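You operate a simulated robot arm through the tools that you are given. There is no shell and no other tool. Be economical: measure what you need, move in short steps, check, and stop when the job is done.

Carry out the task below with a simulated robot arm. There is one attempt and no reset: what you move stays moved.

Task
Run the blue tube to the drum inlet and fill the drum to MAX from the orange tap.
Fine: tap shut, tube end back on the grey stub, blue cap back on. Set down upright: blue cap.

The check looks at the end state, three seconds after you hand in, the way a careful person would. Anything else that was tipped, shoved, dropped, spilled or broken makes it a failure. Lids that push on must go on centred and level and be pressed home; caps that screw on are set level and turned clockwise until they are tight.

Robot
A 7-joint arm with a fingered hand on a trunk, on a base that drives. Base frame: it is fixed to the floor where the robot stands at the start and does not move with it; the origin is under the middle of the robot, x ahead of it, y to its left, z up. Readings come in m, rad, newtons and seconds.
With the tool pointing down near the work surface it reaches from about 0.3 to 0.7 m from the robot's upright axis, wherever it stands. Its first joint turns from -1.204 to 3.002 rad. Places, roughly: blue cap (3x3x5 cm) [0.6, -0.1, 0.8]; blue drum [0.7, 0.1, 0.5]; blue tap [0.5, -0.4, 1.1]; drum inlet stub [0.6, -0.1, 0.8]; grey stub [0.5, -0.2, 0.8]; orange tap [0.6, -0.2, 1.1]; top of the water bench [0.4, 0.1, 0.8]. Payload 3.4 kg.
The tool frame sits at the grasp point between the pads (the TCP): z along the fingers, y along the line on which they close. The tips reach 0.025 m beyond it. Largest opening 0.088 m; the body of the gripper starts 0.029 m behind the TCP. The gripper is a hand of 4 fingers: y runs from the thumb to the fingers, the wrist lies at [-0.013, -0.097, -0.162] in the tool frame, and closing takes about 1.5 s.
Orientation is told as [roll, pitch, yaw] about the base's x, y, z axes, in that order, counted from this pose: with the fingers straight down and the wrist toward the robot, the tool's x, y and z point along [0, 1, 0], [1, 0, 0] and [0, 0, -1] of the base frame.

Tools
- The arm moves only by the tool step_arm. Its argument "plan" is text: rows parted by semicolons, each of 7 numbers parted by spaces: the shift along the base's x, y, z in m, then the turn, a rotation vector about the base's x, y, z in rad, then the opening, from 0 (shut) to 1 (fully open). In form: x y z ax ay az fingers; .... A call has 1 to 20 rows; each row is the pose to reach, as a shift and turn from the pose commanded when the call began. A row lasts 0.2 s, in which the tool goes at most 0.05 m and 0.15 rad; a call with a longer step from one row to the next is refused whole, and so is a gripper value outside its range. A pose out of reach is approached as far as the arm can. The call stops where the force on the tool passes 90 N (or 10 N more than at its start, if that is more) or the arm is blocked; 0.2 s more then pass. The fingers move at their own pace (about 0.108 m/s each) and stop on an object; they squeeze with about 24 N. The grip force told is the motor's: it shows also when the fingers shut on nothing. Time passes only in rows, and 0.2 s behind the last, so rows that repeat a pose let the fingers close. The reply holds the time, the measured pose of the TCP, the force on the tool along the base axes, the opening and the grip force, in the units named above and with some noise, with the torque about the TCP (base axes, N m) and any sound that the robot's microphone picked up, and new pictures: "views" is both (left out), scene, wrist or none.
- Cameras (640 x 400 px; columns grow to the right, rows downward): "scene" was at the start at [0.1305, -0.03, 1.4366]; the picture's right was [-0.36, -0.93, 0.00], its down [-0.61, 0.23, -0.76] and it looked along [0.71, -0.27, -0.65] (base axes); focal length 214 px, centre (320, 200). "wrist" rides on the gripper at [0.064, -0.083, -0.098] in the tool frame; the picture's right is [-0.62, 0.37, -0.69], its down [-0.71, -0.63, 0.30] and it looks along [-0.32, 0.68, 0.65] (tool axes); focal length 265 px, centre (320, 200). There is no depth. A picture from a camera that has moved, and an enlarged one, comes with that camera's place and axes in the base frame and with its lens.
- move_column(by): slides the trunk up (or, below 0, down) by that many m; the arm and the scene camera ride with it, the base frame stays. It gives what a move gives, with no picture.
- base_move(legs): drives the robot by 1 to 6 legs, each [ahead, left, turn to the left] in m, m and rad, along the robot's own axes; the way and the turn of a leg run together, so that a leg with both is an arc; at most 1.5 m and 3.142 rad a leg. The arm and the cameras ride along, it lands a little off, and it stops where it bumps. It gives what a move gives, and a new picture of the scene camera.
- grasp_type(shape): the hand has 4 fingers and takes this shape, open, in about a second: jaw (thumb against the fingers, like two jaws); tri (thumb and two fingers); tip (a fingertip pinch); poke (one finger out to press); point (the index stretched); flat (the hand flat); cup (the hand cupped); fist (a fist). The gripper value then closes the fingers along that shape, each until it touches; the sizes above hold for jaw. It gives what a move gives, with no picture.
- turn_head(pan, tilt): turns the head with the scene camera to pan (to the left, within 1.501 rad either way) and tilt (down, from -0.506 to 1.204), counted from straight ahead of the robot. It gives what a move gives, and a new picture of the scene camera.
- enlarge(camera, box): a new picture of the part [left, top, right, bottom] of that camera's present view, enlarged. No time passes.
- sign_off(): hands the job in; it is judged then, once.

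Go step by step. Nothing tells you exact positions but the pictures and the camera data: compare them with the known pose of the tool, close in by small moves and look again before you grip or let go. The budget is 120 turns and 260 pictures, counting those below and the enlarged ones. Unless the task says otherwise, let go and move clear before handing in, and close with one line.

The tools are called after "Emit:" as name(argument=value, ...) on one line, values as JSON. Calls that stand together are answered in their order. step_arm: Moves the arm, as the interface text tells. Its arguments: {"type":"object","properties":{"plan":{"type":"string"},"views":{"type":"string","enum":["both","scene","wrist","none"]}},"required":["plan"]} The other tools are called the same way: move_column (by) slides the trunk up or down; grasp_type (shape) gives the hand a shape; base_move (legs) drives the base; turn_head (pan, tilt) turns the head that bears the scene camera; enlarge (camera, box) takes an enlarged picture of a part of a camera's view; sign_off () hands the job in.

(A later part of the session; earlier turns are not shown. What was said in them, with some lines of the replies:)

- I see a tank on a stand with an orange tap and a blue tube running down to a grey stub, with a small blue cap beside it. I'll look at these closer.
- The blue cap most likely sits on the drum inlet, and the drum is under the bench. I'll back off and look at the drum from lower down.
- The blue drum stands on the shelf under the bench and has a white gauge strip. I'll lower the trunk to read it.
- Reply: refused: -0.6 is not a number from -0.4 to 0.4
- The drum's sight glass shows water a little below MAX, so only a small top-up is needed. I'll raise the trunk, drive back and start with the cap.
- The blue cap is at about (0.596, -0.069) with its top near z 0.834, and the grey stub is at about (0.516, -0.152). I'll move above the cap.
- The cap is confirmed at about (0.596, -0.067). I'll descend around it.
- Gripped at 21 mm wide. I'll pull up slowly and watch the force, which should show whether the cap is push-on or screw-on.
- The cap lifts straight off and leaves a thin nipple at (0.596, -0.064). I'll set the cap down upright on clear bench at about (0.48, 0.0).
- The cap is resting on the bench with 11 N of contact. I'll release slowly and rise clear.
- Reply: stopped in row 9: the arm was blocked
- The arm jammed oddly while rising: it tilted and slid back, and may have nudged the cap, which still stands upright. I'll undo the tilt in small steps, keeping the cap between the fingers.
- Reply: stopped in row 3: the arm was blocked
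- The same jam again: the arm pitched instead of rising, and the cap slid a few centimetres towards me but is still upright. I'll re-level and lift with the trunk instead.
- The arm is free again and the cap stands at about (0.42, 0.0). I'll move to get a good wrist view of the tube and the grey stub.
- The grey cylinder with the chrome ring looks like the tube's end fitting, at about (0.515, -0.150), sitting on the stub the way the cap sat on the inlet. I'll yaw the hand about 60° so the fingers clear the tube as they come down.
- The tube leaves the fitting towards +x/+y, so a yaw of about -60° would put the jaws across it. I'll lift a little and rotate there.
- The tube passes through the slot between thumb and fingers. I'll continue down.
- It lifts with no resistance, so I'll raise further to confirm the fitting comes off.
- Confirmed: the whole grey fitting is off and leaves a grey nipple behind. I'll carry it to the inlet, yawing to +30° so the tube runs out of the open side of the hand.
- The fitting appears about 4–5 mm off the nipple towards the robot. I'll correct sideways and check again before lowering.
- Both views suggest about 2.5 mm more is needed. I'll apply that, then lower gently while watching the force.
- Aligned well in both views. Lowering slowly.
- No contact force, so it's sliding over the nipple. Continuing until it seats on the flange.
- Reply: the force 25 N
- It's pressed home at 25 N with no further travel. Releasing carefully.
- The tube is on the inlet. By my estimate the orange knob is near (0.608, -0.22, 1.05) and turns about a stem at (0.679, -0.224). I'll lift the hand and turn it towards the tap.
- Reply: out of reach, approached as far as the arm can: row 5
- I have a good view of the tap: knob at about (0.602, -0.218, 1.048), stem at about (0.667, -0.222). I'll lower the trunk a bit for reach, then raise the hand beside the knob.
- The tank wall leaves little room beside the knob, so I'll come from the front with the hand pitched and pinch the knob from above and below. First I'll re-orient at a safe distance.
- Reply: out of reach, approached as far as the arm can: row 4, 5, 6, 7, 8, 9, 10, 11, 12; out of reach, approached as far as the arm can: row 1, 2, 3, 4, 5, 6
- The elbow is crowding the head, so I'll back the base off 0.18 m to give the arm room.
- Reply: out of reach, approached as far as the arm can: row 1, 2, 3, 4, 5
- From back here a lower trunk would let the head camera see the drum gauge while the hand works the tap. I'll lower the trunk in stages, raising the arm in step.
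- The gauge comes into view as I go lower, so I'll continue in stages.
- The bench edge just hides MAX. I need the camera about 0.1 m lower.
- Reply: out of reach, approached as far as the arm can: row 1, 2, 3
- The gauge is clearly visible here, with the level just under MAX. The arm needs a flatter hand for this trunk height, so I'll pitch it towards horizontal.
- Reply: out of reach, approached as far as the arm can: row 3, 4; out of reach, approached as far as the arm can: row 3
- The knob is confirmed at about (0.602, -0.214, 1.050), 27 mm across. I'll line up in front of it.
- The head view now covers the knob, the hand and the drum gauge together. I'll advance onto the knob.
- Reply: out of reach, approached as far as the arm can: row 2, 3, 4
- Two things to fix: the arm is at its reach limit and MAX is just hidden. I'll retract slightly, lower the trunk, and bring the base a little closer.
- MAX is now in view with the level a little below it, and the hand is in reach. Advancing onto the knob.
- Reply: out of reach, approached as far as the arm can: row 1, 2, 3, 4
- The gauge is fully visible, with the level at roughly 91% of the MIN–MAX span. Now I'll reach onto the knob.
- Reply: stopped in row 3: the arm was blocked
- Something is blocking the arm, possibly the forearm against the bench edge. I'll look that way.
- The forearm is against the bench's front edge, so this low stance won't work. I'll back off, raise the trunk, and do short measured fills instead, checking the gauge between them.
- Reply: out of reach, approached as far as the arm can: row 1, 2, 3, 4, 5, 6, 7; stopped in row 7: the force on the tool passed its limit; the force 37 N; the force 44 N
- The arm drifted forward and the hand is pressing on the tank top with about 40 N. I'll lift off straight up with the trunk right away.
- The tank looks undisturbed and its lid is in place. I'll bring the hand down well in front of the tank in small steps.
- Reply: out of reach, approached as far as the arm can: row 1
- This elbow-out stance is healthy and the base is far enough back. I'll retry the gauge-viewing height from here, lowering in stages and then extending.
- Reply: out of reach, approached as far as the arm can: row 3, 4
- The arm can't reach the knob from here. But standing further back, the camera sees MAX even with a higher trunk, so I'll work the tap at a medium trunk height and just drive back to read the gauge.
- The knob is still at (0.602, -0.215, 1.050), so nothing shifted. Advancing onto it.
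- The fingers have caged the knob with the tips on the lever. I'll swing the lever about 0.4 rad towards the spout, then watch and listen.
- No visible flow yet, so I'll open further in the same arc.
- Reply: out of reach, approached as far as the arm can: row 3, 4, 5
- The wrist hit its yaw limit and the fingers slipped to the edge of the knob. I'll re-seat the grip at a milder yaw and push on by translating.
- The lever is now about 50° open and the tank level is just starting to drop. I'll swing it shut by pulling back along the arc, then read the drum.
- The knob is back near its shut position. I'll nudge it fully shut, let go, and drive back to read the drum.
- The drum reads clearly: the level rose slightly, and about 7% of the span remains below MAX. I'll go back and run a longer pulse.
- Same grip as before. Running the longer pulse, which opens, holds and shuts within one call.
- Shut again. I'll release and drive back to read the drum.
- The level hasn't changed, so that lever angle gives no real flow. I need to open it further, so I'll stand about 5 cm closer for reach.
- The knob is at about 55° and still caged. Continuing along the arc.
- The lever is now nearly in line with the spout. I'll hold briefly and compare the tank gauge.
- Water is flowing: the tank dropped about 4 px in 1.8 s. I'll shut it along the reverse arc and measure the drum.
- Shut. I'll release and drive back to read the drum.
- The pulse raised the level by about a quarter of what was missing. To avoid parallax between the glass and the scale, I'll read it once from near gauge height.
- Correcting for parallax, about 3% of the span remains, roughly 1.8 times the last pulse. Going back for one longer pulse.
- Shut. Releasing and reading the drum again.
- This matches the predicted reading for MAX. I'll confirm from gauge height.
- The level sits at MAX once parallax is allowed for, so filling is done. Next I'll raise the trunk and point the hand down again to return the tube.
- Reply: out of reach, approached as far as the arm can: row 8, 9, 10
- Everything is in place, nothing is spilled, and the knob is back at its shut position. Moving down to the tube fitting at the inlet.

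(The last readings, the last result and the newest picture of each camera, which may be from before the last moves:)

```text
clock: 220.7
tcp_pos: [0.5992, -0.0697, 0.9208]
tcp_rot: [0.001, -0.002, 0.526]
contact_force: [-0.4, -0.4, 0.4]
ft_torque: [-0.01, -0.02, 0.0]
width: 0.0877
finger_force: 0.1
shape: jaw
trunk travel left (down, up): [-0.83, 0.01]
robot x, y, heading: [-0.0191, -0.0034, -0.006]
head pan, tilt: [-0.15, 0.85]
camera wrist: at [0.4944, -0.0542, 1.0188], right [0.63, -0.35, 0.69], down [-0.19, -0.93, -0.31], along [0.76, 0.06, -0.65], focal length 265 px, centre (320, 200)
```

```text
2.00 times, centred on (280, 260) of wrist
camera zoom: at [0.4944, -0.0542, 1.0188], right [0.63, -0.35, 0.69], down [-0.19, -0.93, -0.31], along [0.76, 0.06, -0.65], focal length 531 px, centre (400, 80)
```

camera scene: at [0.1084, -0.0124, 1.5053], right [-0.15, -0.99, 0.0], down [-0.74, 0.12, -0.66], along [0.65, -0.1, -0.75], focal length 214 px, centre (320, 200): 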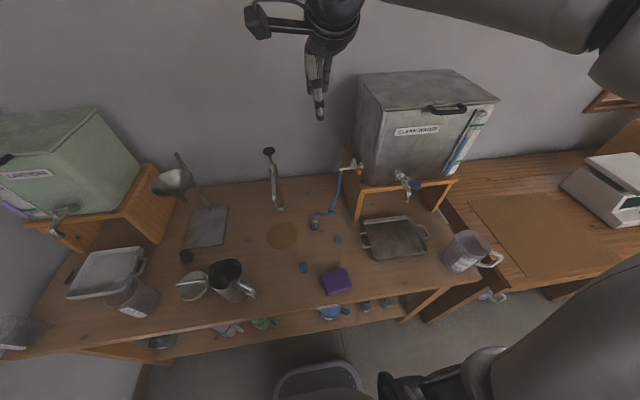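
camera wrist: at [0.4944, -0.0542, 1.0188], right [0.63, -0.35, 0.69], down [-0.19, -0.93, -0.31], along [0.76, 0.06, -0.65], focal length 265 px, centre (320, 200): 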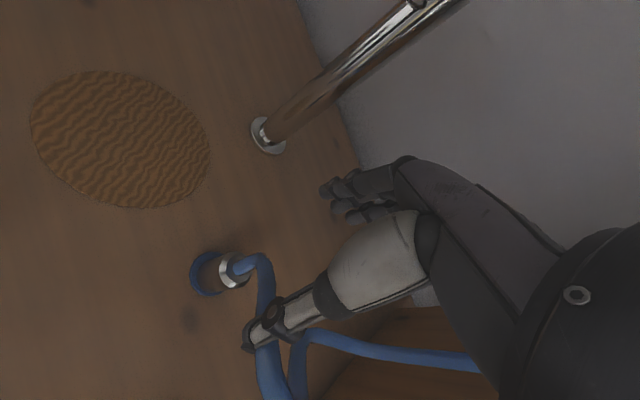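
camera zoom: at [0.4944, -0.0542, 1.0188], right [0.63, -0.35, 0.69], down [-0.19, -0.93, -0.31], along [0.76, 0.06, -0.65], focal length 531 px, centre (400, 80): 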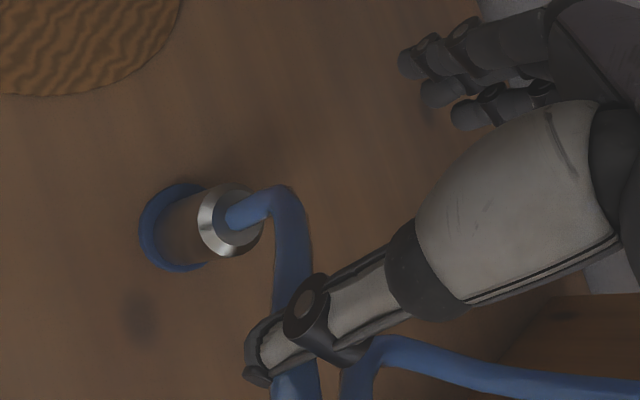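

Emit:
step_arm(plan="-0.002 0.0015 -0.03 0 0 0 1; -0.002 0.0015 -0.06 0 0 0 1; -0.002 0.0015 -0.085 0 0 0 1; -0.002 0.0015 -0.098 0 0 0 1; -0.002 0.0015 -0.098 0 0 0 1", views="wrist")

Emit:
enlarge(camera="wrist", box=[200, 160, 400, 340])

```text
clock: 221.9
tcp_pos: [0.5933, -0.067, 0.8237]
tcp_rot: [0.0, -0.002, 0.525]
contact_force: [0.6, -0.4, 0.2]
ft_torque: [0.04, 0.02, -0.02]
width: 0.0876
finger_force: 0.0
shape: jaw
trunk travel left (down, up): [-0.83, 0.01]
robot x, y, heading: [-0.0186, 0.0009, -0.006]
head pan, tilt: [-0.15, 0.85]
camera wrist: at [0.4891, -0.0527, 0.922], right [0.63, -0.35, 0.69], down [-0.19, -0.93, -0.31], along [0.76, 0.06, -0.65], focal length 265 px, centre (320, 200)
```

wrist: 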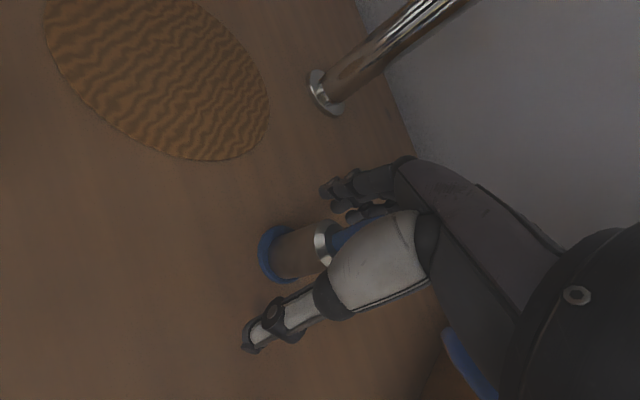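

```text
2.22 times, centred on (300, 250) of wrist
camera zoom: at [0.4891, -0.0527, 0.922], right [0.63, -0.35, 0.69], down [-0.19, -0.93, -0.31], along [0.76, 0.06, -0.65], focal length 590 px, centre (364, 89)
```

zoom: 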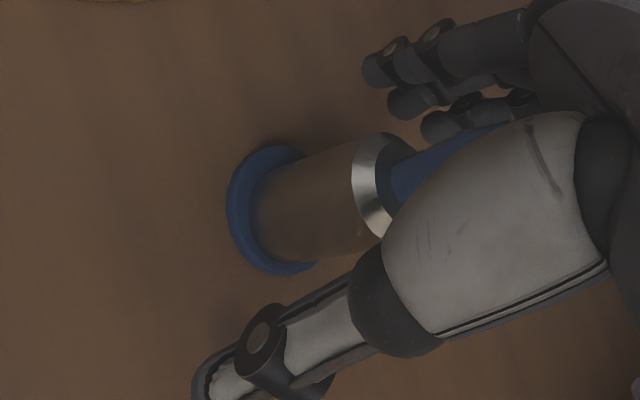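

Emit:
step_arm(plan="0 0 0 0 0 0 0.6; 0 0 0 0 0 0 0.3; 0 0 0 0 0 0 0; 0 0 0 0 0 0 0; 0 0 0 0 0 0 0; 0 0 0 0 0 0 0; 0 0 0 0 0 0 0; 0 0 0 0 0 0 0; 0 0 0.005 0 0 0 0; 0 0 0.012 0 0 0 0", views="none")

Emit:
enlarge(camera="wrist", box=[200, 160, 400, 340])

```text
clock: 224.1
tcp_pos: [0.5952, -0.0654, 0.837]
tcp_rot: [0.0, 0.0, 0.524]
contact_force: [-0.8, 0.5, -0.9]
ft_torque: [-0.02, 0.02, 0.01]
width: 0.0219
finger_force: 23.9
shape: jaw
trunk travel left (down, up): [-0.83, 0.01]
robot x, y, heading: [-0.021, -0.0018, -0.006]
head pan, tilt: [-0.15, 0.85]
```

```text
2.22 times, centred on (300, 250) of wrist
camera zoom: at [0.4896, -0.0517, 0.9334], right [0.63, -0.35, 0.69], down [-0.19, -0.93, -0.31], along [0.76, 0.06, -0.65], focal length 590 px, centre (364, 89)
```

zoom: 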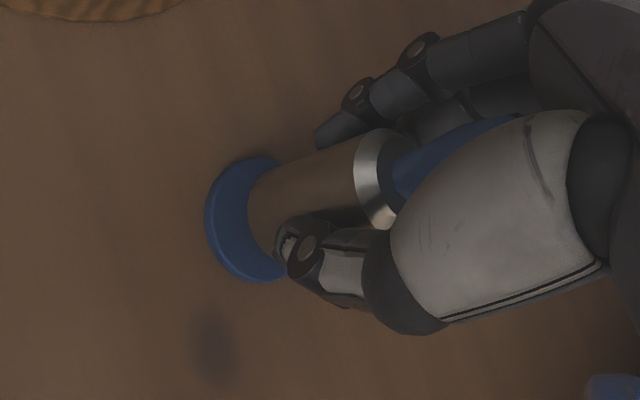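

Gripped and lifting freely. I'll carry it back over the grey stub, reversing the earlier rotation.

Emit:
step_arm(plan="0 0 0.03 0 0 0 0; 0 0 0.06 0 0 0 0; -0.006 -0.006 0.075 0 0 -0.143 0; -0.013 -0.014 0.075 0 0 -0.286 0; -0.02 -0.021 0.075 0 0 -0.43 0; -0.027 -0.029 0.075 0 0 -0.573 0; -0.034 -0.037 0.075 0 0 -0.716 0; -0.041 -0.045 0.075 0 0 -0.86 0; -0.048 -0.053 0.075 0 0 -1.0 0; -0.055 -0.06 0.075 0 0 -1.146 0; -0.062 -0.068 0.075 0 0 -1.29 0; -0.069 -0.076 0.075 0 0 -1.43 0; -0.076 -0.083 0.07 0 0 -1.57 0; -0.076 -0.083 0.055 0 0 -1.57 0; -0.076 -0.083 0.055 0 0 -1.57 0", views="none")

Emit:
enlarge(camera="wrist", box=[160, 160, 400, 360])

Emit:
enlarge(camera="scene", box=[300, 180, 380, 260])

```text
clock: 227.3
tcp_pos: [0.5187, -0.149, 0.8911]
tcp_rot: [0.0, -0.002, -1.047]
contact_force: [-1.3, 0.7, -0.5]
ft_torque: [-0.03, -0.02, 0.03]
width: 0.0218
finger_force: 24.0
shape: jaw
trunk travel left (down, up): [-0.83, 0.01]
robot x, y, heading: [-0.0218, -0.0039, -0.004]
head pan, tilt: [-0.15, 0.85]
```

```text
2.00 times, centred on (280, 260) of wrist
camera zoom: at [0.5314, -0.0449, 0.9892], right [-0.35, -0.63, 0.69], down [-0.93, 0.19, -0.31], along [0.06, -0.76, -0.65], focal length 531 px, centre (400, 80)
```

zoom: 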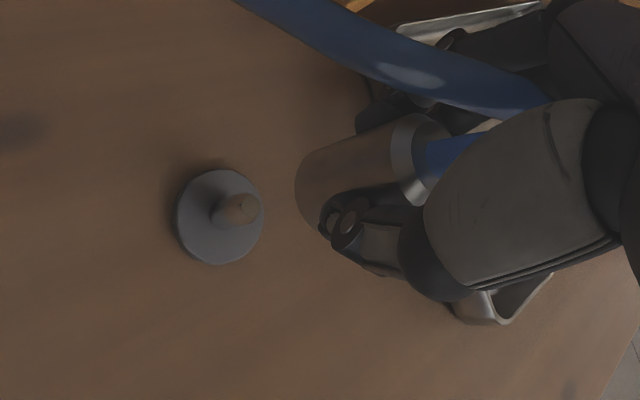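

```text
5.00 times, centred on (340, 220) of scene
camera zoom: at [0.1083, -0.0123, 1.5053], right [-0.15, -0.99, 0.0], down [-0.74, 0.12, -0.66], along [0.65, -0.1, -0.75], focal length 1072 px, centre (220, 100)
```

zoom: 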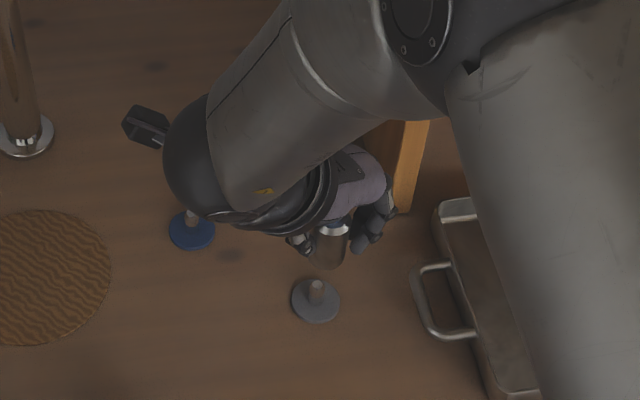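

Emit:
step_arm(plan="0.0015 0.0005 -0.02 0 0 0 0; 0.0015 0.0005 -0.037 0 0 0 0; 0.0015 0.0005 -0.037 0 0 0 0; 0.0015 0.0005 -0.037 0 0 0 0", views="none")

Emit:
enlarge(camera="wrist", box=[200, 180, 360, 320])

Emit:
enlarge(camera="scene", box=[318, 210, 358, 250])

```text
clock: 228.3
tcp_pos: [0.5208, -0.149, 0.8536]
tcp_rot: [0.0, -0.002, -1.044]
contact_force: [-0.3, -0.5, 0.2]
ft_torque: [-0.01, 0.0, 0.04]
width: 0.0217
finger_force: 24.0
shape: jaw
trunk travel left (down, up): [-0.83, 0.01]
robot x, y, heading: [-0.0202, -0.0017, -0.005]
head pan, tilt: [-0.15, 0.85]
```

```text
2.86 times, centred on (280, 250) of wrist
camera zoom: at [0.5347, -0.0444, 0.9521], right [-0.35, -0.63, 0.69], down [-0.93, 0.19, -0.31], along [0.06, -0.75, -0.65], focal length 758 px, centre (434, 57)
```

zoom: 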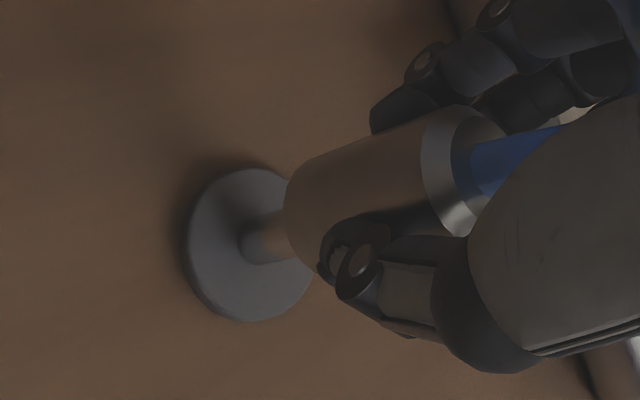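

```text
10.00 times, centred on (338, 230) of scene
camera zoom: at [0.1088, -0.0126, 1.5052], right [-0.15, -0.99, 0.0], down [-0.74, 0.12, -0.66], along [0.65, -0.1, -0.75], focal length 2145 px, centre (140, -100)
```

zoom: 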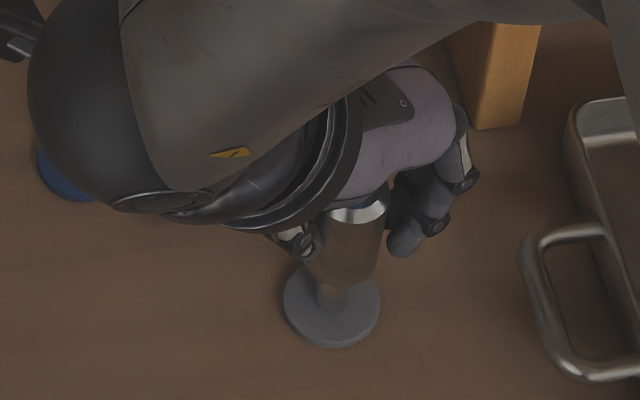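

Emit:
step_arm(plan="-0.002 0.0006 0 0 0 0 0; -0.002 0.0006 0 0 0 0 0; -0.002 0.0006 -0.005 0 0 0 0; -0.002 0.0006 -0.01 0 0 0 0; -0.002 0.0006 -0.015 0 0 0 0", views="none")

Emit:
enlarge(camera="wrist", box=[200, 180, 360, 320])

```text
clock: 229.5
tcp_pos: [0.5191, -0.1467, 0.8405]
tcp_rot: [0.002, -0.002, -1.047]
contact_force: [-0.4, -0.3, 0.2]
ft_torque: [0.02, -0.03, -0.03]
width: 0.0219
finger_force: 23.9
shape: jaw
trunk travel left (down, up): [-0.83, 0.01]
robot x, y, heading: [-0.0233, -0.0008, -0.005]
head pan, tilt: [-0.15, 0.85]
```

```text
2.86 times, centred on (280, 250) of wrist
camera zoom: at [0.532, -0.0421, 0.9386], right [-0.35, -0.63, 0.69], down [-0.93, 0.19, -0.31], along [0.06, -0.76, -0.65], focal length 758 px, centre (434, 57)
```

zoom: 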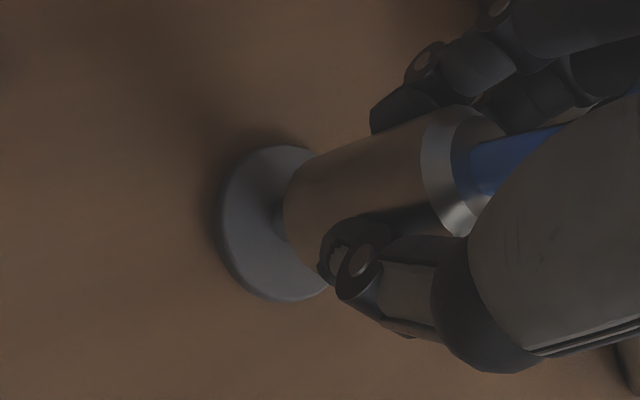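

Emit:
step_arm(plan="0 0 -0.004 0 0 0 0; 0 0 -0.008 0 0 0 0; 0 0 -0.012 0 0 0 0; 0 0 -0.015 0 0 0 0; 0 0 -0.018 0 0 0 0; 0 0 -0.020 0 0 0 0", views="none")

Emit:
enlarge(camera="wrist", box=[200, 180, 360, 320])

```text
clock: 230.9
tcp_pos: [0.5192, -0.1469, 0.822]
tcp_rot: [0.004, -0.006, -1.046]
contact_force: [1.5, 1.4, 14.6]
ft_torque: [-0.11, -0.04, 0.0]
width: 0.0224
finger_force: 24.4
shape: jaw
trunk travel left (down, up): [-0.83, 0.01]
robot x, y, heading: [-0.0207, 0.0024, -0.008]
head pan, tilt: [-0.15, 0.85]
```

```text
2.86 times, centred on (280, 250) of wrist
camera zoom: at [0.5309, -0.0418, 0.9203], right [-0.36, -0.63, 0.69], down [-0.93, 0.19, -0.31], along [0.07, -0.76, -0.65], focal length 758 px, centre (434, 57)
```

zoom: 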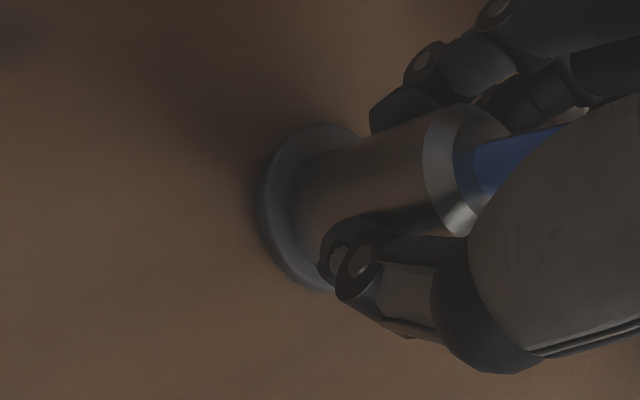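

It seats on the flange with 15 N. I'll press home a little more, then release and rise.

Emit:
step_arm(plan="0 0 -0.002 0 0 0 0; 0 0 -0.004 0 0 0 0; 0 0 -0.004 0 0 0 0", views="none")

Emit:
step_arm(plan="0 0 0.003 0 0 0 0.1; 0 0 0.004 0 0 0 0.3; 0 0 0.004 0 0 0 0.5; 0 0 0.004 0 0 0 0.8; 0 0 0.004 0 0 0 0.8; 0 0 0.004 0 0 0 0.8; 0 0 0.02 0 0 0 0.8; 0 0 0.045 0 0 0 0.8", views="wrist")

```text
clock: 231.7
tcp_pos: [0.5174, -0.145, 0.8205]
tcp_rot: [0.008, -0.009, -1.046]
contact_force: [3.0, 1.1, 36.1]
ft_torque: [-0.24, -0.16, 0.08]
width: 0.0246
finger_force: 24.1
shape: jaw
trunk travel left (down, up): [-0.83, 0.01]
robot x, y, heading: [-0.0173, -0.0028, -0.002]
head pan, tilt: [-0.15, 0.85]
```

```text
clock: 233.5
tcp_pos: [0.5182, -0.1501, 0.8628]
tcp_rot: [0.002, -0.002, -1.043]
contact_force: [0.6, 0.5, 0.9]
ft_torque: [-0.01, -0.03, 0.02]
width: 0.0702
finger_force: 0.0
shape: jaw
trunk travel left (down, up): [-0.83, 0.01]
robot x, y, heading: [-0.0225, -0.0011, -0.007]
head pan, tilt: [-0.15, 0.85]
camera wrist: at [0.5303, -0.0448, 0.9602], right [-0.35, -0.63, 0.69], down [-0.93, 0.19, -0.31], along [0.06, -0.75, -0.65], focal length 265 px, centre (320, 200)
```

wrist: 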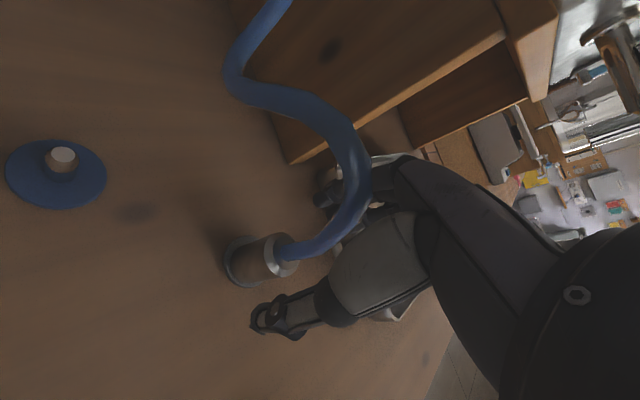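

The tube is seated on the grey stub. I'll rise clear, turn the hand back to yaw 0, then back up a little so the cap is at a comfortable reach.

Emit:
step_arm(plan="0 0 0.03 0 0 0 0.8; 0 0 0.06 0 0 0 0.8; 0 0.01 0.09 0 0 0.15 0.8; -0.01 0.02 0.1 0 0 0.3 0.8; -0.01 0.03 0.1 0 0 0.45 0.8; -0.01 0.05 0.1 0 0 0.6 1; -0.01 0.07 0.1 0 0 0.75 1; -0.01 0.09 0.1 0 0 0.9 1; -0.01 0.12 0.1 0 0 1.043 1; 0 0.15 0.1 0 0 1.043 1", views="none")

Emit:
base_move(legs=[[-0.13, 0, 0]])

Emit:
step_arm(plan="0.01 0 0 0 0 0 1; 0.01 0 0 0 0 0 1", views="wrist")

Emit:
enlarge(camera="scene", box=[270, 140, 430, 260])

```text
clock: 235.7
tcp_pos: [0.5188, 0.0041, 0.9611]
tcp_rot: [-0.001, -0.001, 0.001]
contact_force: [-0.2, 0.3, 0.0]
ft_torque: [-0.05, 0.03, 0.02]
width: 0.0878
finger_force: 0.1
shape: jaw
trunk travel left (down, up): [-0.83, 0.01]
robot x, y, heading: [-0.0227, -0.0007, -0.003]
head pan, tilt: [-0.15, 0.85]
```

```text
clock: 237.0
tcp_pos: [0.3881, 0.0032, 0.9614]
tcp_rot: [0.0, -0.002, -0.001]
contact_force: [-0.1, 0.8, 1.2]
ft_torque: [-0.01, -0.01, 0.0]
width: 0.0877
finger_force: 0.2
shape: jaw
trunk travel left (down, up): [-0.83, 0.01]
robot x, y, heading: [-0.1475, 0.0014, -0.002]
head pan, tilt: [-0.15, 0.85]
camera scene: at [-0.0212, -0.0118, 1.5052], right [-0.15, -0.99, 0.0], down [-0.74, 0.11, -0.66], along [0.65, -0.1, -0.75], focal length 214 px, centre (320, 200)
```

scene: 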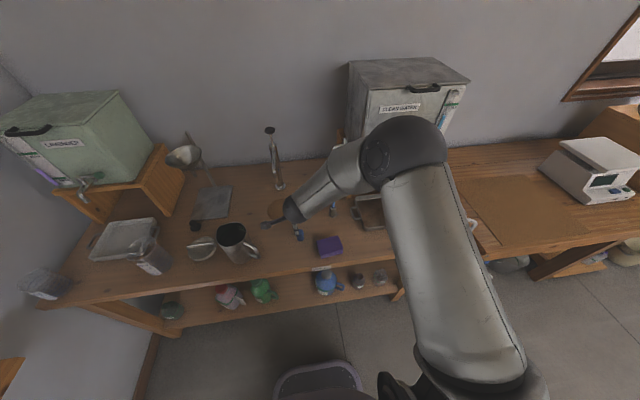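

```text
clock: 237.6
tcp_pos: [0.3989, 0.0017, 0.9618]
tcp_rot: [0.001, -0.004, -0.002]
contact_force: [-0.2, -0.6, 0.3]
ft_torque: [-0.01, 0.02, 0.02]
width: 0.0878
finger_force: 0.1
shape: jaw
trunk travel left (down, up): [-0.83, 0.01]
robot x, y, heading: [-0.1457, -0.0001, -0.006]
head pan, tilt: [-0.15, 0.85]
camera wrist: at [0.3147, 0.0682, 1.0592], right [0.37, -0.62, 0.69], down [-0.63, -0.71, -0.31], along [0.69, -0.32, -0.65], focal length 265 px, centre (320, 200)
```

wrist: 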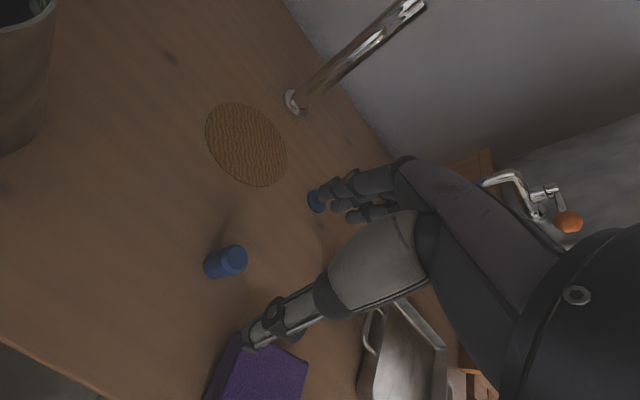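

```text
3.33 times, centred on (350, 200) of scene
camera zoom: at [-0.0223, -0.0118, 1.5053], right [-0.15, -0.99, 0.0], down [-0.74, 0.11, -0.66], along [0.65, -0.1, -0.75], focal length 715 px, centre (220, 200)
```

zoom: 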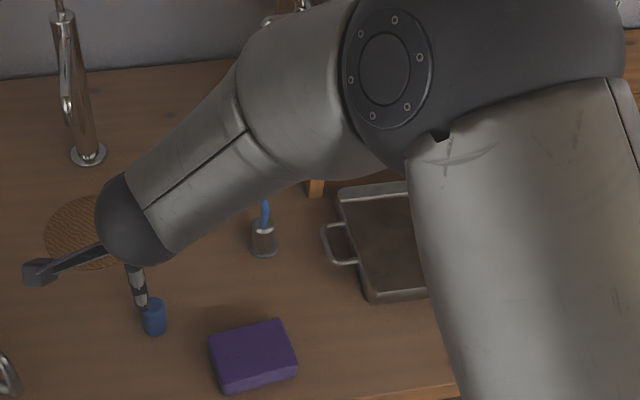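

The cap stands at (0.418, 0.0015). Descending to grip it at the same height as before.

Emit:
step_arm(plan="0.01 0 -0.03 0 0 0 1; 0.019 0 -0.06 0 0 0 1; 0.019 0 -0.09 0 0 0 1; 0.019 0 -0.12 0 0 0 1; 0.019 0 -0.14 0 0 0 1; 0.019 0 -0.14 0 0 0 1", views="wrist")

```text
clock: 239.0
tcp_pos: [0.4177, 0.0025, 0.8204]
tcp_rot: [-0.001, -0.002, 0.0]
contact_force: [0.7, 0.0, 0.7]
ft_torque: [0.04, 0.0, 0.04]
width: 0.0877
finger_force: 0.0
shape: jaw
trunk travel left (down, up): [-0.83, 0.01]
robot x, y, heading: [-0.1501, -0.0001, -0.005]
head pan, tilt: [-0.15, 0.85]
camera wrist: at [0.3336, 0.067, 0.9178], right [0.37, -0.62, 0.69], down [-0.63, -0.71, -0.31], along [0.68, -0.32, -0.65], focal length 265 px, centre (320, 200)
```

wrist: 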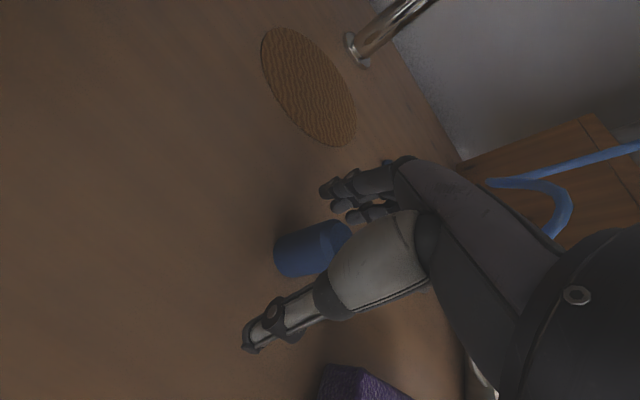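

Emit:
step_arm(plan="0 0 0 0 0 0 0.6; 0 0 0 0 0 0 0.3; 0 0 0 0 0 0 0; 0 0 0 0 0 0 0; 0 0 0 0 0 0 0; 0 0 0 0 0 0 0; 0 0 0 0 0 0 0; 0 0 0 0 0 0 0; 0 0 0.02 0 0 0 0; 0 0 0.05 0 0 0 0; 0 0 0.08 0 0 0 0; 0 0 0.1 0 0 0 0", views="wrist")

Emit:
base_move(legs=[[0.13, 0, 0]])

```text
clock: 241.6
tcp_pos: [0.4175, 0.0025, 0.9217]
tcp_rot: [0.0, 0.0, 0.001]
contact_force: [-0.2, -0.4, 0.0]
ft_torque: [-0.01, -0.03, 0.03]
width: 0.0189
finger_force: 24.2
shape: jaw
trunk travel left (down, up): [-0.83, 0.01]
robot x, y, heading: [-0.1497, 0.0015, -0.007]
head pan, tilt: [-0.15, 0.85]
camera wrist: at [0.3333, 0.0675, 1.0194], right [0.37, -0.62, 0.69], down [-0.63, -0.71, -0.31], along [0.68, -0.32, -0.65], focal length 265 px, centre (320, 200)
```

wrist: 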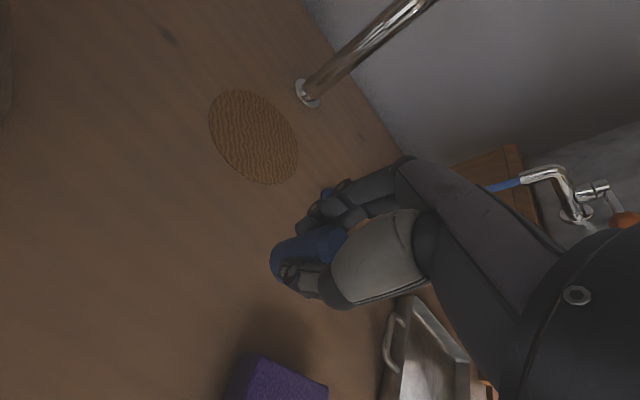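

```text
clock: 242.9
tcp_pos: [0.5509, 0.0026, 0.9215]
tcp_rot: [0.0, -0.003, -0.001]
contact_force: [-0.8, -0.4, -0.1]
ft_torque: [-0.02, 0.04, 0.0]
width: 0.019
finger_force: 24.2
shape: jaw
trunk travel left (down, up): [-0.83, 0.01]
robot x, y, heading: [-0.0193, -0.0002, 0.001]
head pan, tilt: [-0.15, 0.85]
camera scene: at [0.1114, -0.012, 1.5052], right [-0.15, -0.99, 0.0], down [-0.74, 0.11, -0.66], along [0.65, -0.1, -0.75], focal length 214 px, centre (320, 200)
```

scene: 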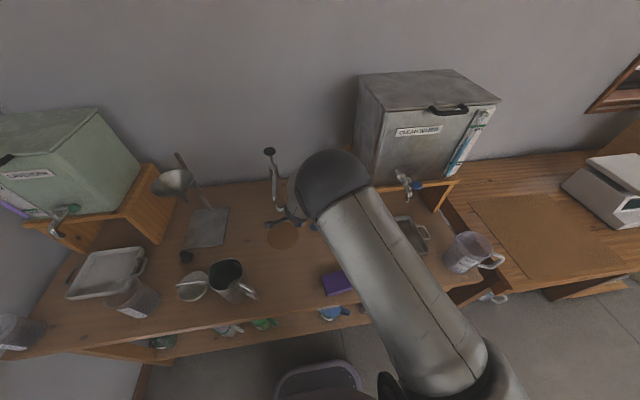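

Emit:
step_arm(plan="0.015 -0.022 0 0 0 0 0; 0.03 -0.045 0 0 0 0 0; 0.0455 -0.068 -0.01 0 0 0 0; 0.0455 -0.068 -0.03 0 0 0 0; 0.0455 -0.068 -0.03 0 0 0 0", views="none")

Emit:
enlarge(camera="wrist", box=[200, 180, 360, 320])

Emit:
enlarge(camera="scene", box=[300, 195, 340, 235])

```text
clock: 244.1
tcp_pos: [0.5958, -0.0668, 0.8893]
tcp_rot: [0.001, -0.002, 0.0]
contact_force: [0.6, -0.1, -0.3]
ft_torque: [-0.01, 0.01, 0.04]
width: 0.0188
finger_force: 24.1
shape: jaw
trunk travel left (down, up): [-0.83, 0.01]
robot x, y, heading: [-0.0193, -0.0003, 0.003]
head pan, tilt: [-0.15, 0.85]
```

```text
2.86 times, centred on (280, 250) of wrist
camera zoom: at [0.5115, -0.0016, 0.9866], right [0.37, -0.62, 0.69], down [-0.63, -0.71, -0.31], along [0.68, -0.32, -0.65], focal length 758 px, centre (434, 57)
```

zoom: 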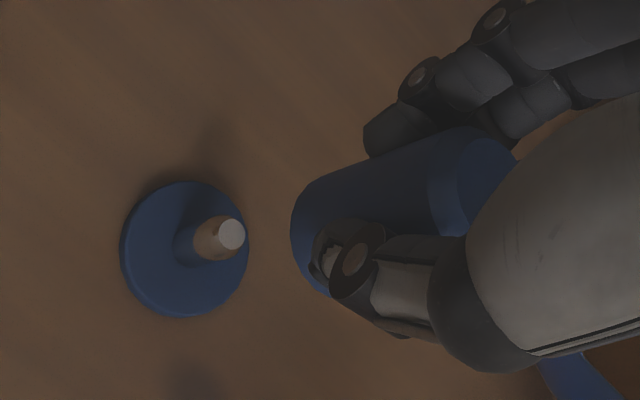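

```text
10.00 times, centred on (320, 215) of scene
camera zoom: at [0.1112, -0.0122, 1.5053], right [-0.15, -0.99, 0.0], down [-0.74, 0.11, -0.66], along [0.65, -0.1, -0.75], focal length 2145 px, centre (320, 50)
```

zoom: 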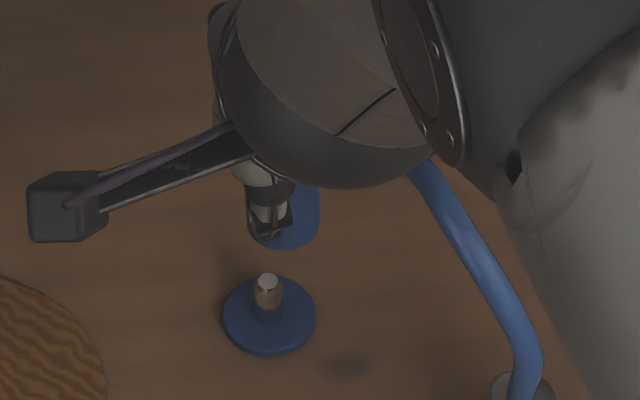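

The cap sits about 7 mm off towards -y of the nipple. I'll correct that, come closer, and re-check.

Emit:
step_arm(plan="0.0015 0.007 0 0 0 0 0; 0.0015 0.007 -0.015 0 0 0 0; 0.0015 0.007 -0.033 0 0 0 0; 0.0015 0.007 -0.033 0 0 0 0; 0.0015 0.007 -0.033 0 0 0 0", views="none")

Emit:
enlarge(camera="wrist", box=[200, 180, 360, 320])

Emit:
enlarge(camera="scene", box=[300, 195, 340, 235])

```text
clock: 245.3
tcp_pos: [0.597, -0.0573, 0.8568]
tcp_rot: [-0.001, -0.002, -0.001]
contact_force: [0.2, 1.1, -0.3]
ft_torque: [-0.02, -0.02, 0.0]
width: 0.0188
finger_force: 23.5
shape: jaw
trunk travel left (down, up): [-0.83, 0.01]
robot x, y, heading: [-0.0168, -0.002, 0.001]
head pan, tilt: [-0.15, 0.85]
```

```text
2.86 times, centred on (280, 250) of wrist
camera zoom: at [0.5135, 0.0071, 0.9541], right [0.37, -0.62, 0.69], down [-0.63, -0.71, -0.31], along [0.68, -0.32, -0.65], focal length 758 px, centre (434, 57)
```

zoom: 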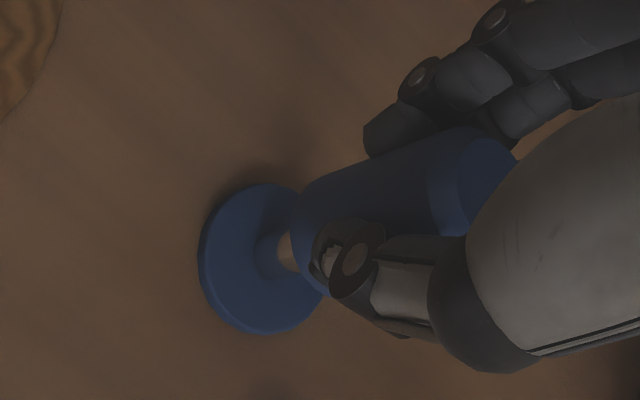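

```text
10.00 times, centred on (320, 215) of scene
camera zoom: at [0.1117, -0.0121, 1.5052], right [-0.15, -0.99, 0.0], down [-0.74, 0.11, -0.66], along [0.65, -0.1, -0.75], focal length 2145 px, centre (320, 50)
```

zoom: 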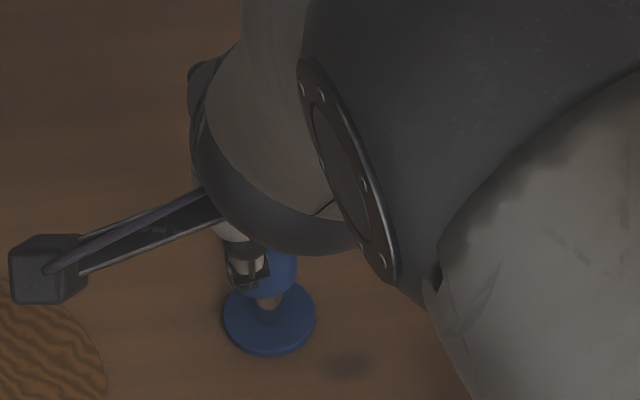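

Emit:
step_arm(plan="0.0005 -0.002 0 0 0 0 0; 0.0005 -0.002 0 0 0 0 0; 0.0005 -0.002 -0.006 0 0 0 0; 0.0005 -0.002 -0.012 0 0 0 0", views="none")

Emit:
enlarge(camera="wrist", box=[200, 180, 360, 320])

Emit:
enlarge(camera="scene", box=[300, 195, 340, 235])

```text
clock: 246.3
tcp_pos: [0.5988, -0.0602, 0.8441]
tcp_rot: [0.0, -0.001, 0.0]
contact_force: [0.7, 0.8, 0.1]
ft_torque: [0.0, -0.01, 0.0]
width: 0.0191
finger_force: 24.5
shape: jaw
trunk travel left (down, up): [-0.83, 0.01]
robot x, y, heading: [-0.0156, 0.0011, -0.002]
head pan, tilt: [-0.15, 0.85]
```

```text
2.86 times, centred on (280, 250) of wrist
camera zoom: at [0.5143, 0.0046, 0.9431], right [0.37, -0.62, 0.69], down [-0.63, -0.71, -0.31], along [0.68, -0.32, -0.65], focal length 758 px, centre (434, 57)
```

zoom: 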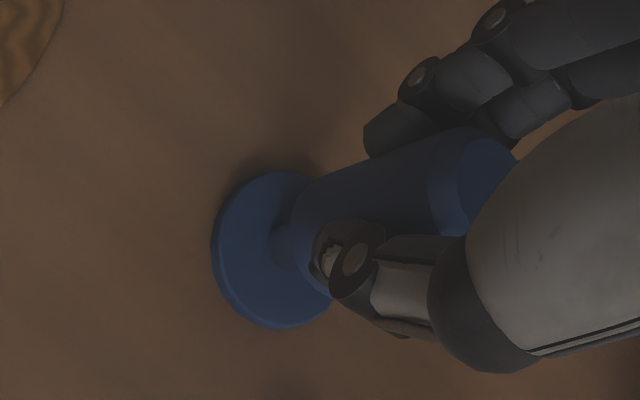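

```text
10.00 times, centred on (320, 215) of scene
camera zoom: at [0.1116, -0.0119, 1.5052], right [-0.15, -0.99, 0.0], down [-0.74, 0.11, -0.66], along [0.65, -0.1, -0.75], focal length 2145 px, centre (320, 50)
```

zoom: 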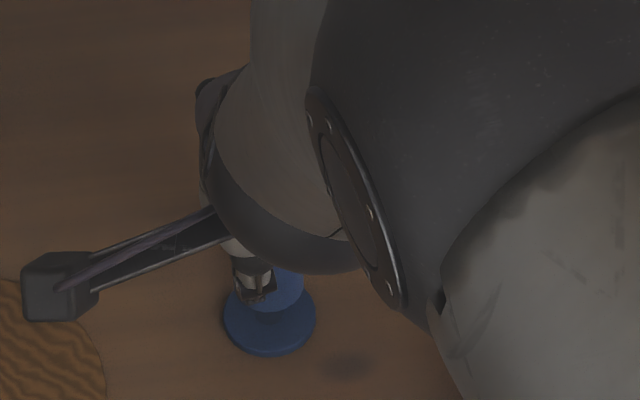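

Aligned with no contact. Lowering slowly onto the nipple.

Emit:
step_arm(plan="0 0 -0.004 0 0 0 0; 0 0 -0.008 0 0 0 0; 0 0 -0.012 0 0 0 0; 0 0 -0.016 0 0 0 0", views="none")

Emit:
step_arm(plan="0 0 -0.003 0 0 0 0; 0 0 -0.006 0 0 0 0; 0 0 -0.008 0 0 0 0", views="none")

Emit:
enlarge(camera="wrist", box=[200, 180, 360, 320])

```text
clock: 247.3
tcp_pos: [0.5985, -0.0602, 0.8294]
tcp_rot: [0.0, -0.002, -0.001]
contact_force: [0.0, 0.9, -0.1]
ft_torque: [0.0, 0.02, 0.0]
width: 0.0188
finger_force: 24.4
shape: jaw
trunk travel left (down, up): [-0.83, 0.01]
robot x, y, heading: [-0.015, -0.0003, -0.005]
head pan, tilt: [-0.15, 0.85]
```

```text
clock: 248.1
tcp_pos: [0.5978, -0.0613, 0.8234]
tcp_rot: [-0.001, -0.005, 0.0]
contact_force: [0.4, 0.4, 6.7]
ft_torque: [-0.01, -0.08, 0.0]
width: 0.0189
finger_force: 23.9
shape: jaw
trunk travel left (down, up): [-0.83, 0.01]
robot x, y, heading: [-0.0183, -0.0019, 0.002]
head pan, tilt: [-0.15, 0.85]
```

```text
2.86 times, centred on (280, 250) of wrist
camera zoom: at [0.5138, 0.0038, 0.9206], right [0.36, -0.62, 0.69], down [-0.63, -0.71, -0.31], along [0.69, -0.32, -0.65], focal length 758 px, centre (434, 57)
```

zoom: 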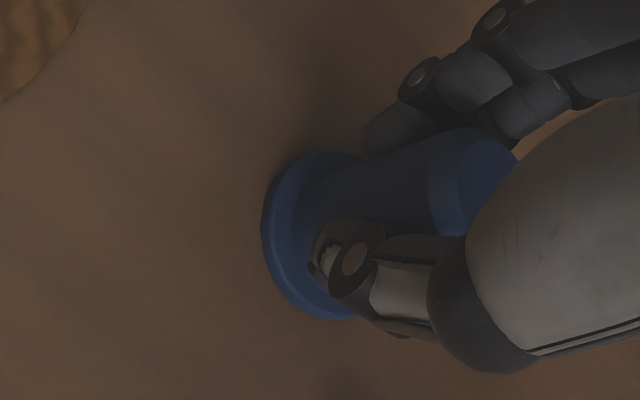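

Seated on the flange. I'll press it home and release.

Emit:
step_arm(plan="0 0 -0.003 0 0 0 0; 0 0 -0.005 0 0 0 0; 0 0 -0.006 0 0 0 0; 0 0 -0.006 0 0 0 0", views="none")

Emit:
step_arm(plan="0 0 0.004 0 0 0 0.1; 0 0 0.006 0 0 0 0.3; 0 0 0.006 0 0 0 0.6; 0 0 0.006 0 0 0 1; 0 0 0.006 0 0 0 1; 0 0 0.006 0 0 0 1; 0 0 0.02 0 0 0 1; 0 0 0.045 0 0 0 1; 0 0 0.07 0 0 0 1; 0 0 0.1 0 0 0 1; 0 0 0.13 0 0 0 1", views="wrist")

Emit:
enlarge(camera="wrist", box=[160, 200, 320, 330])

```text
clock: 249.1
tcp_pos: [0.5981, -0.0607, 0.8201]
tcp_rot: [-0.001, -0.013, 0.001]
contact_force: [3.8, -0.9, 31.4]
ft_torque: [-0.06, -0.14, 0.0]
width: 0.0207
finger_force: 23.7
shape: jaw
trunk travel left (down, up): [-0.83, 0.01]
robot x, y, heading: [-0.0149, 0.0005, 0.001]
head pan, tilt: [-0.15, 0.85]
```

```text
clock: 251.5
tcp_pos: [0.5986, -0.0604, 0.9469]
tcp_rot: [0.001, -0.001, 0.0]
contact_force: [-0.2, 0.0, -0.4]
ft_torque: [0.03, -0.02, 0.02]
width: 0.0878
finger_force: 0.0
shape: jaw
trunk travel left (down, up): [-0.83, 0.01]
robot x, y, heading: [-0.0173, 0.0018, 0.001]
head pan, tilt: [-0.15, 0.85]
camera wrist: at [0.5153, 0.005, 1.0447], right [0.37, -0.62, 0.69], down [-0.63, -0.71, -0.31], along [0.68, -0.32, -0.65], focal length 265 px, centre (320, 200)
```

wrist: 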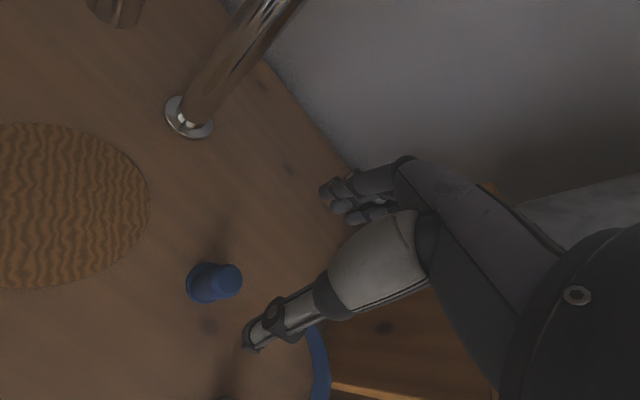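

```text
3.08 times, centred on (240, 265) of wrist
camera zoom: at [0.5153, 0.005, 1.0447], right [0.37, -0.62, 0.69], down [-0.63, -0.71, -0.31], along [0.68, -0.32, -0.65], focal length 817 px, centre (566, 0)
```

zoom: 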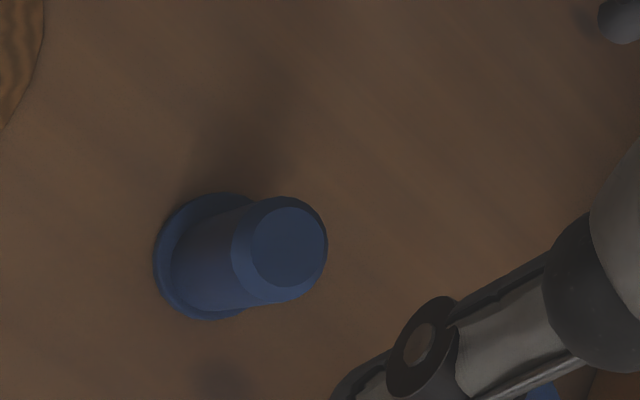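

The cap is on, level and centred. I'll pull the arm back clear and take a last look at the tap, tube and drum.

Emit:
step_arm(plan="-0.03 0.02 0.04 0 0 0 1; -0.06 0.04 0.08 0 0 0 1; -0.09 0.06 0.12 0 0 0 1; -0.12 0.08 0.16 0 0 0 1; -0.14 0.1 0.2 0 0 0 1; -0.15 0.11 0.24 0 0 0 1; -0.15 0.11 0.28 0 0 0 1; -0.15 0.11 0.32 0 0 0 1", views="none")

Emit:
base_move(legs=[[-0.5, 0, 0]])

Emit:
move_column(by=-0.31)

Emit:
turn_head(pan=-0.1, tilt=0.5)

Emit:
enlarge(camera="scene", box=[260, 60, 440, 190])

Emit:
enlarge(camera="scene", box=[260, 160, 360, 260])

```text
refused: row 1 steps farther than a row can; nothing moved
```

```text
clock: 254.4
tcp_pos: [0.1046, -0.0604, 0.9455]
tcp_rot: [-0.001, -0.002, -0.003]
contact_force: [-0.3, 0.2, -0.1]
ft_torque: [0.0, 0.03, 0.03]
width: 0.0875
finger_force: 0.0
shape: jaw
trunk travel left (down, up): [-0.83, 0.01]
robot x, y, heading: [-0.5151, 0.0015, -0.014]
head pan, tilt: [-0.15, 0.85]
camera scene: at [-0.3852, -0.0105, 1.5052], right [-0.15, -0.99, 0.0], down [-0.74, 0.12, -0.66], along [0.65, -0.1, -0.75], focal length 214 px, centre (320, 200)
```

scene: 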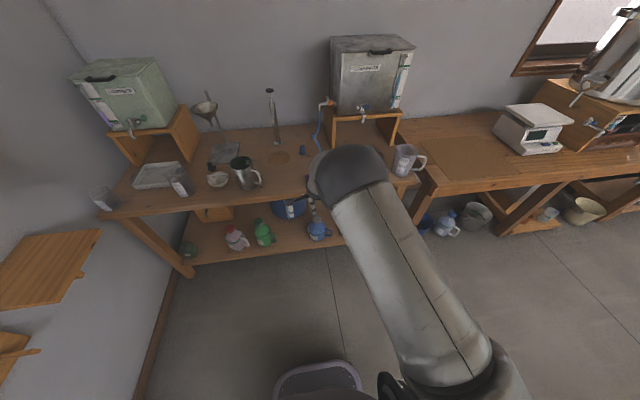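

```text
clock: 257.5
tcp_pos: [0.1025, -0.0594, 0.6354]
tcp_rot: [0.0, -0.002, -0.002]
contact_force: [1.2, 0.5, -0.3]
ft_torque: [0.03, -0.03, 0.01]
width: 0.0877
finger_force: 0.0
shape: jaw
trunk travel left (down, up): [-0.52, 0.32]
robot x, y, heading: [-0.5172, 0.0028, -0.006]
head pan, tilt: [-0.15, 0.85]
```

```text
clock: 258.3
tcp_pos: [0.1038, -0.0581, 0.6371]
tcp_rot: [0.0, -0.002, -0.002]
contact_force: [0.1, -0.9, -0.1]
ft_torque: [0.01, -0.02, -0.03]
width: 0.0878
finger_force: 0.0
shape: jaw
trunk travel left (down, up): [-0.52, 0.32]
robot x, y, heading: [-0.5133, 0.0008, -0.008]
head pan, tilt: [-0.099, 0.499]
camera scene: at [-0.3718, -0.0079, 1.2251], right [-0.1, -0.99, 0.0], down [-0.48, 0.05, -0.88], along [0.87, -0.09, -0.48], focal length 214 px, centre (320, 200)
```

scene: 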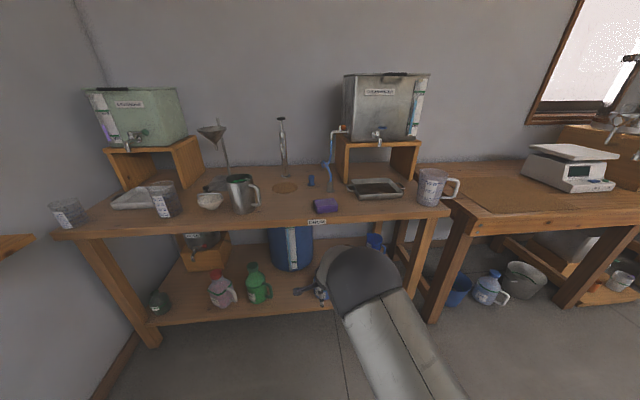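

```text
3.08 times, centred on (350, 125) of scene
camera zoom: at [-0.3718, -0.0079, 1.2251], right [-0.1, -0.99, 0.0], down [-0.48, 0.05, -0.88], along [0.87, -0.09, -0.48], focal length 660 px, centre (228, 431)
```

zoom: 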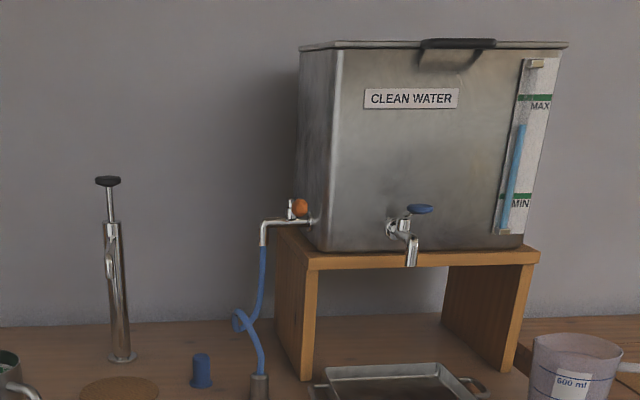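

```text
4.00 times, centred on (310, 210) of scene
camera zoom: at [-0.3718, -0.0079, 1.2251], right [-0.1, -0.99, 0.0], down [-0.48, 0.05, -0.88], along [0.87, -0.09, -0.48], focal length 858 px, centre (360, 160)
```

zoom: 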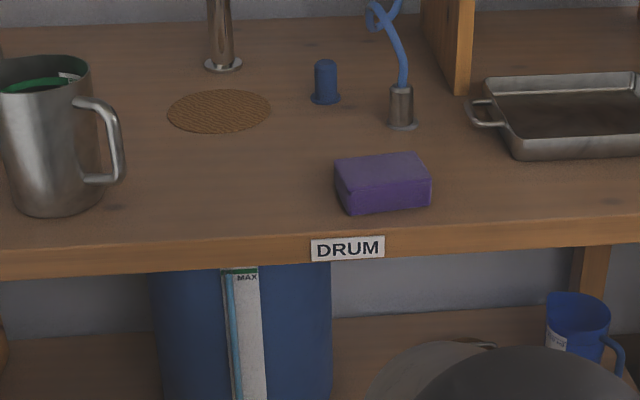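

Emit:
enlarge(camera="scene", box=[305, 217, 335, 237])

Emit:
enlarge(camera="scene", box=[280, 215, 310, 235])

Emit:
enlarge(camera="scene", box=[320, 110, 360, 140])

```text
16.00 times, centred on (320, 227) of scene
camera zoom: at [-0.3718, -0.0079, 1.2251], right [-0.1, -0.99, 0.0], down [-0.48, 0.05, -0.88], along [0.87, -0.09, -0.48], focal length 3432 px, centre (320, -232)
```

zoom: 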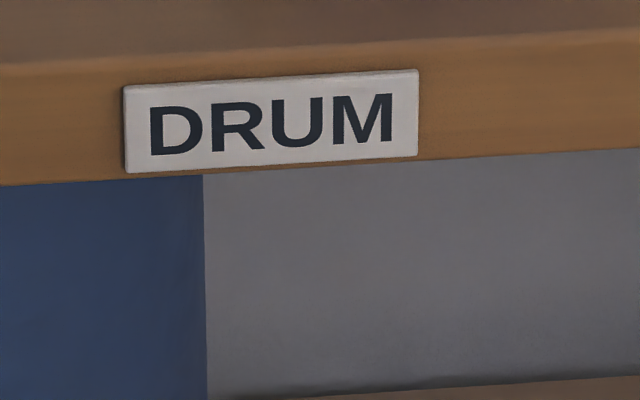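

```text
16.00 times, centred on (295, 225) of scene
camera zoom: at [-0.3718, -0.0079, 1.2251], right [-0.1, -0.99, 0.0], down [-0.48, 0.05, -0.88], along [0.87, -0.09, -0.48], focal length 3432 px, centre (720, -200)
```

zoom: 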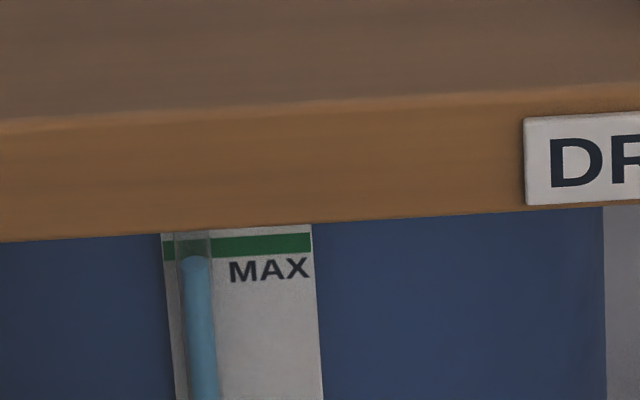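

```text
13.33 times, centred on (340, 125) of scene
camera zoom: at [-0.3718, -0.0079, 1.2251], right [-0.1, -0.99, 0.0], down [-0.48, 0.05, -0.88], along [0.87, -0.09, -0.48], focal length 2860 px, centre (53, 1200)
```

zoom: 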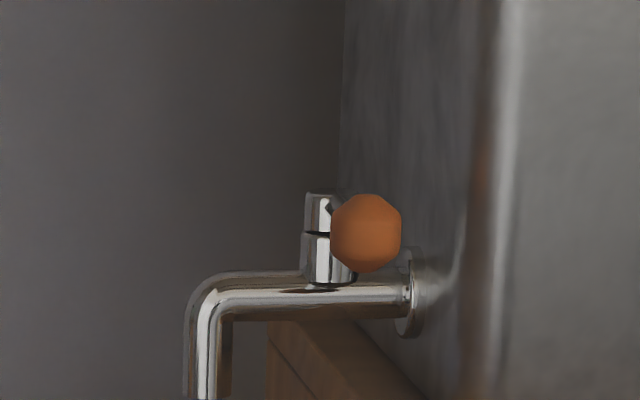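

The drum holds at MAX, the tap lever is at its original shut position, the tube end is on the grey stub and the blue cap is on the inlet. Nothing was spilled or tipped, and the arm is clear.

Emit:
sign_off()

```text
The job is handed in.
```

The drum is filled to MAX, the orange tap is shut, the tube end is pressed back on the grey stub, and the blue cap is pressed home on the inlet; along the way the hand pressed briefly on the water tank's top and the forearm touched the bench edge, and nothing looked moved or spilled afterwards.
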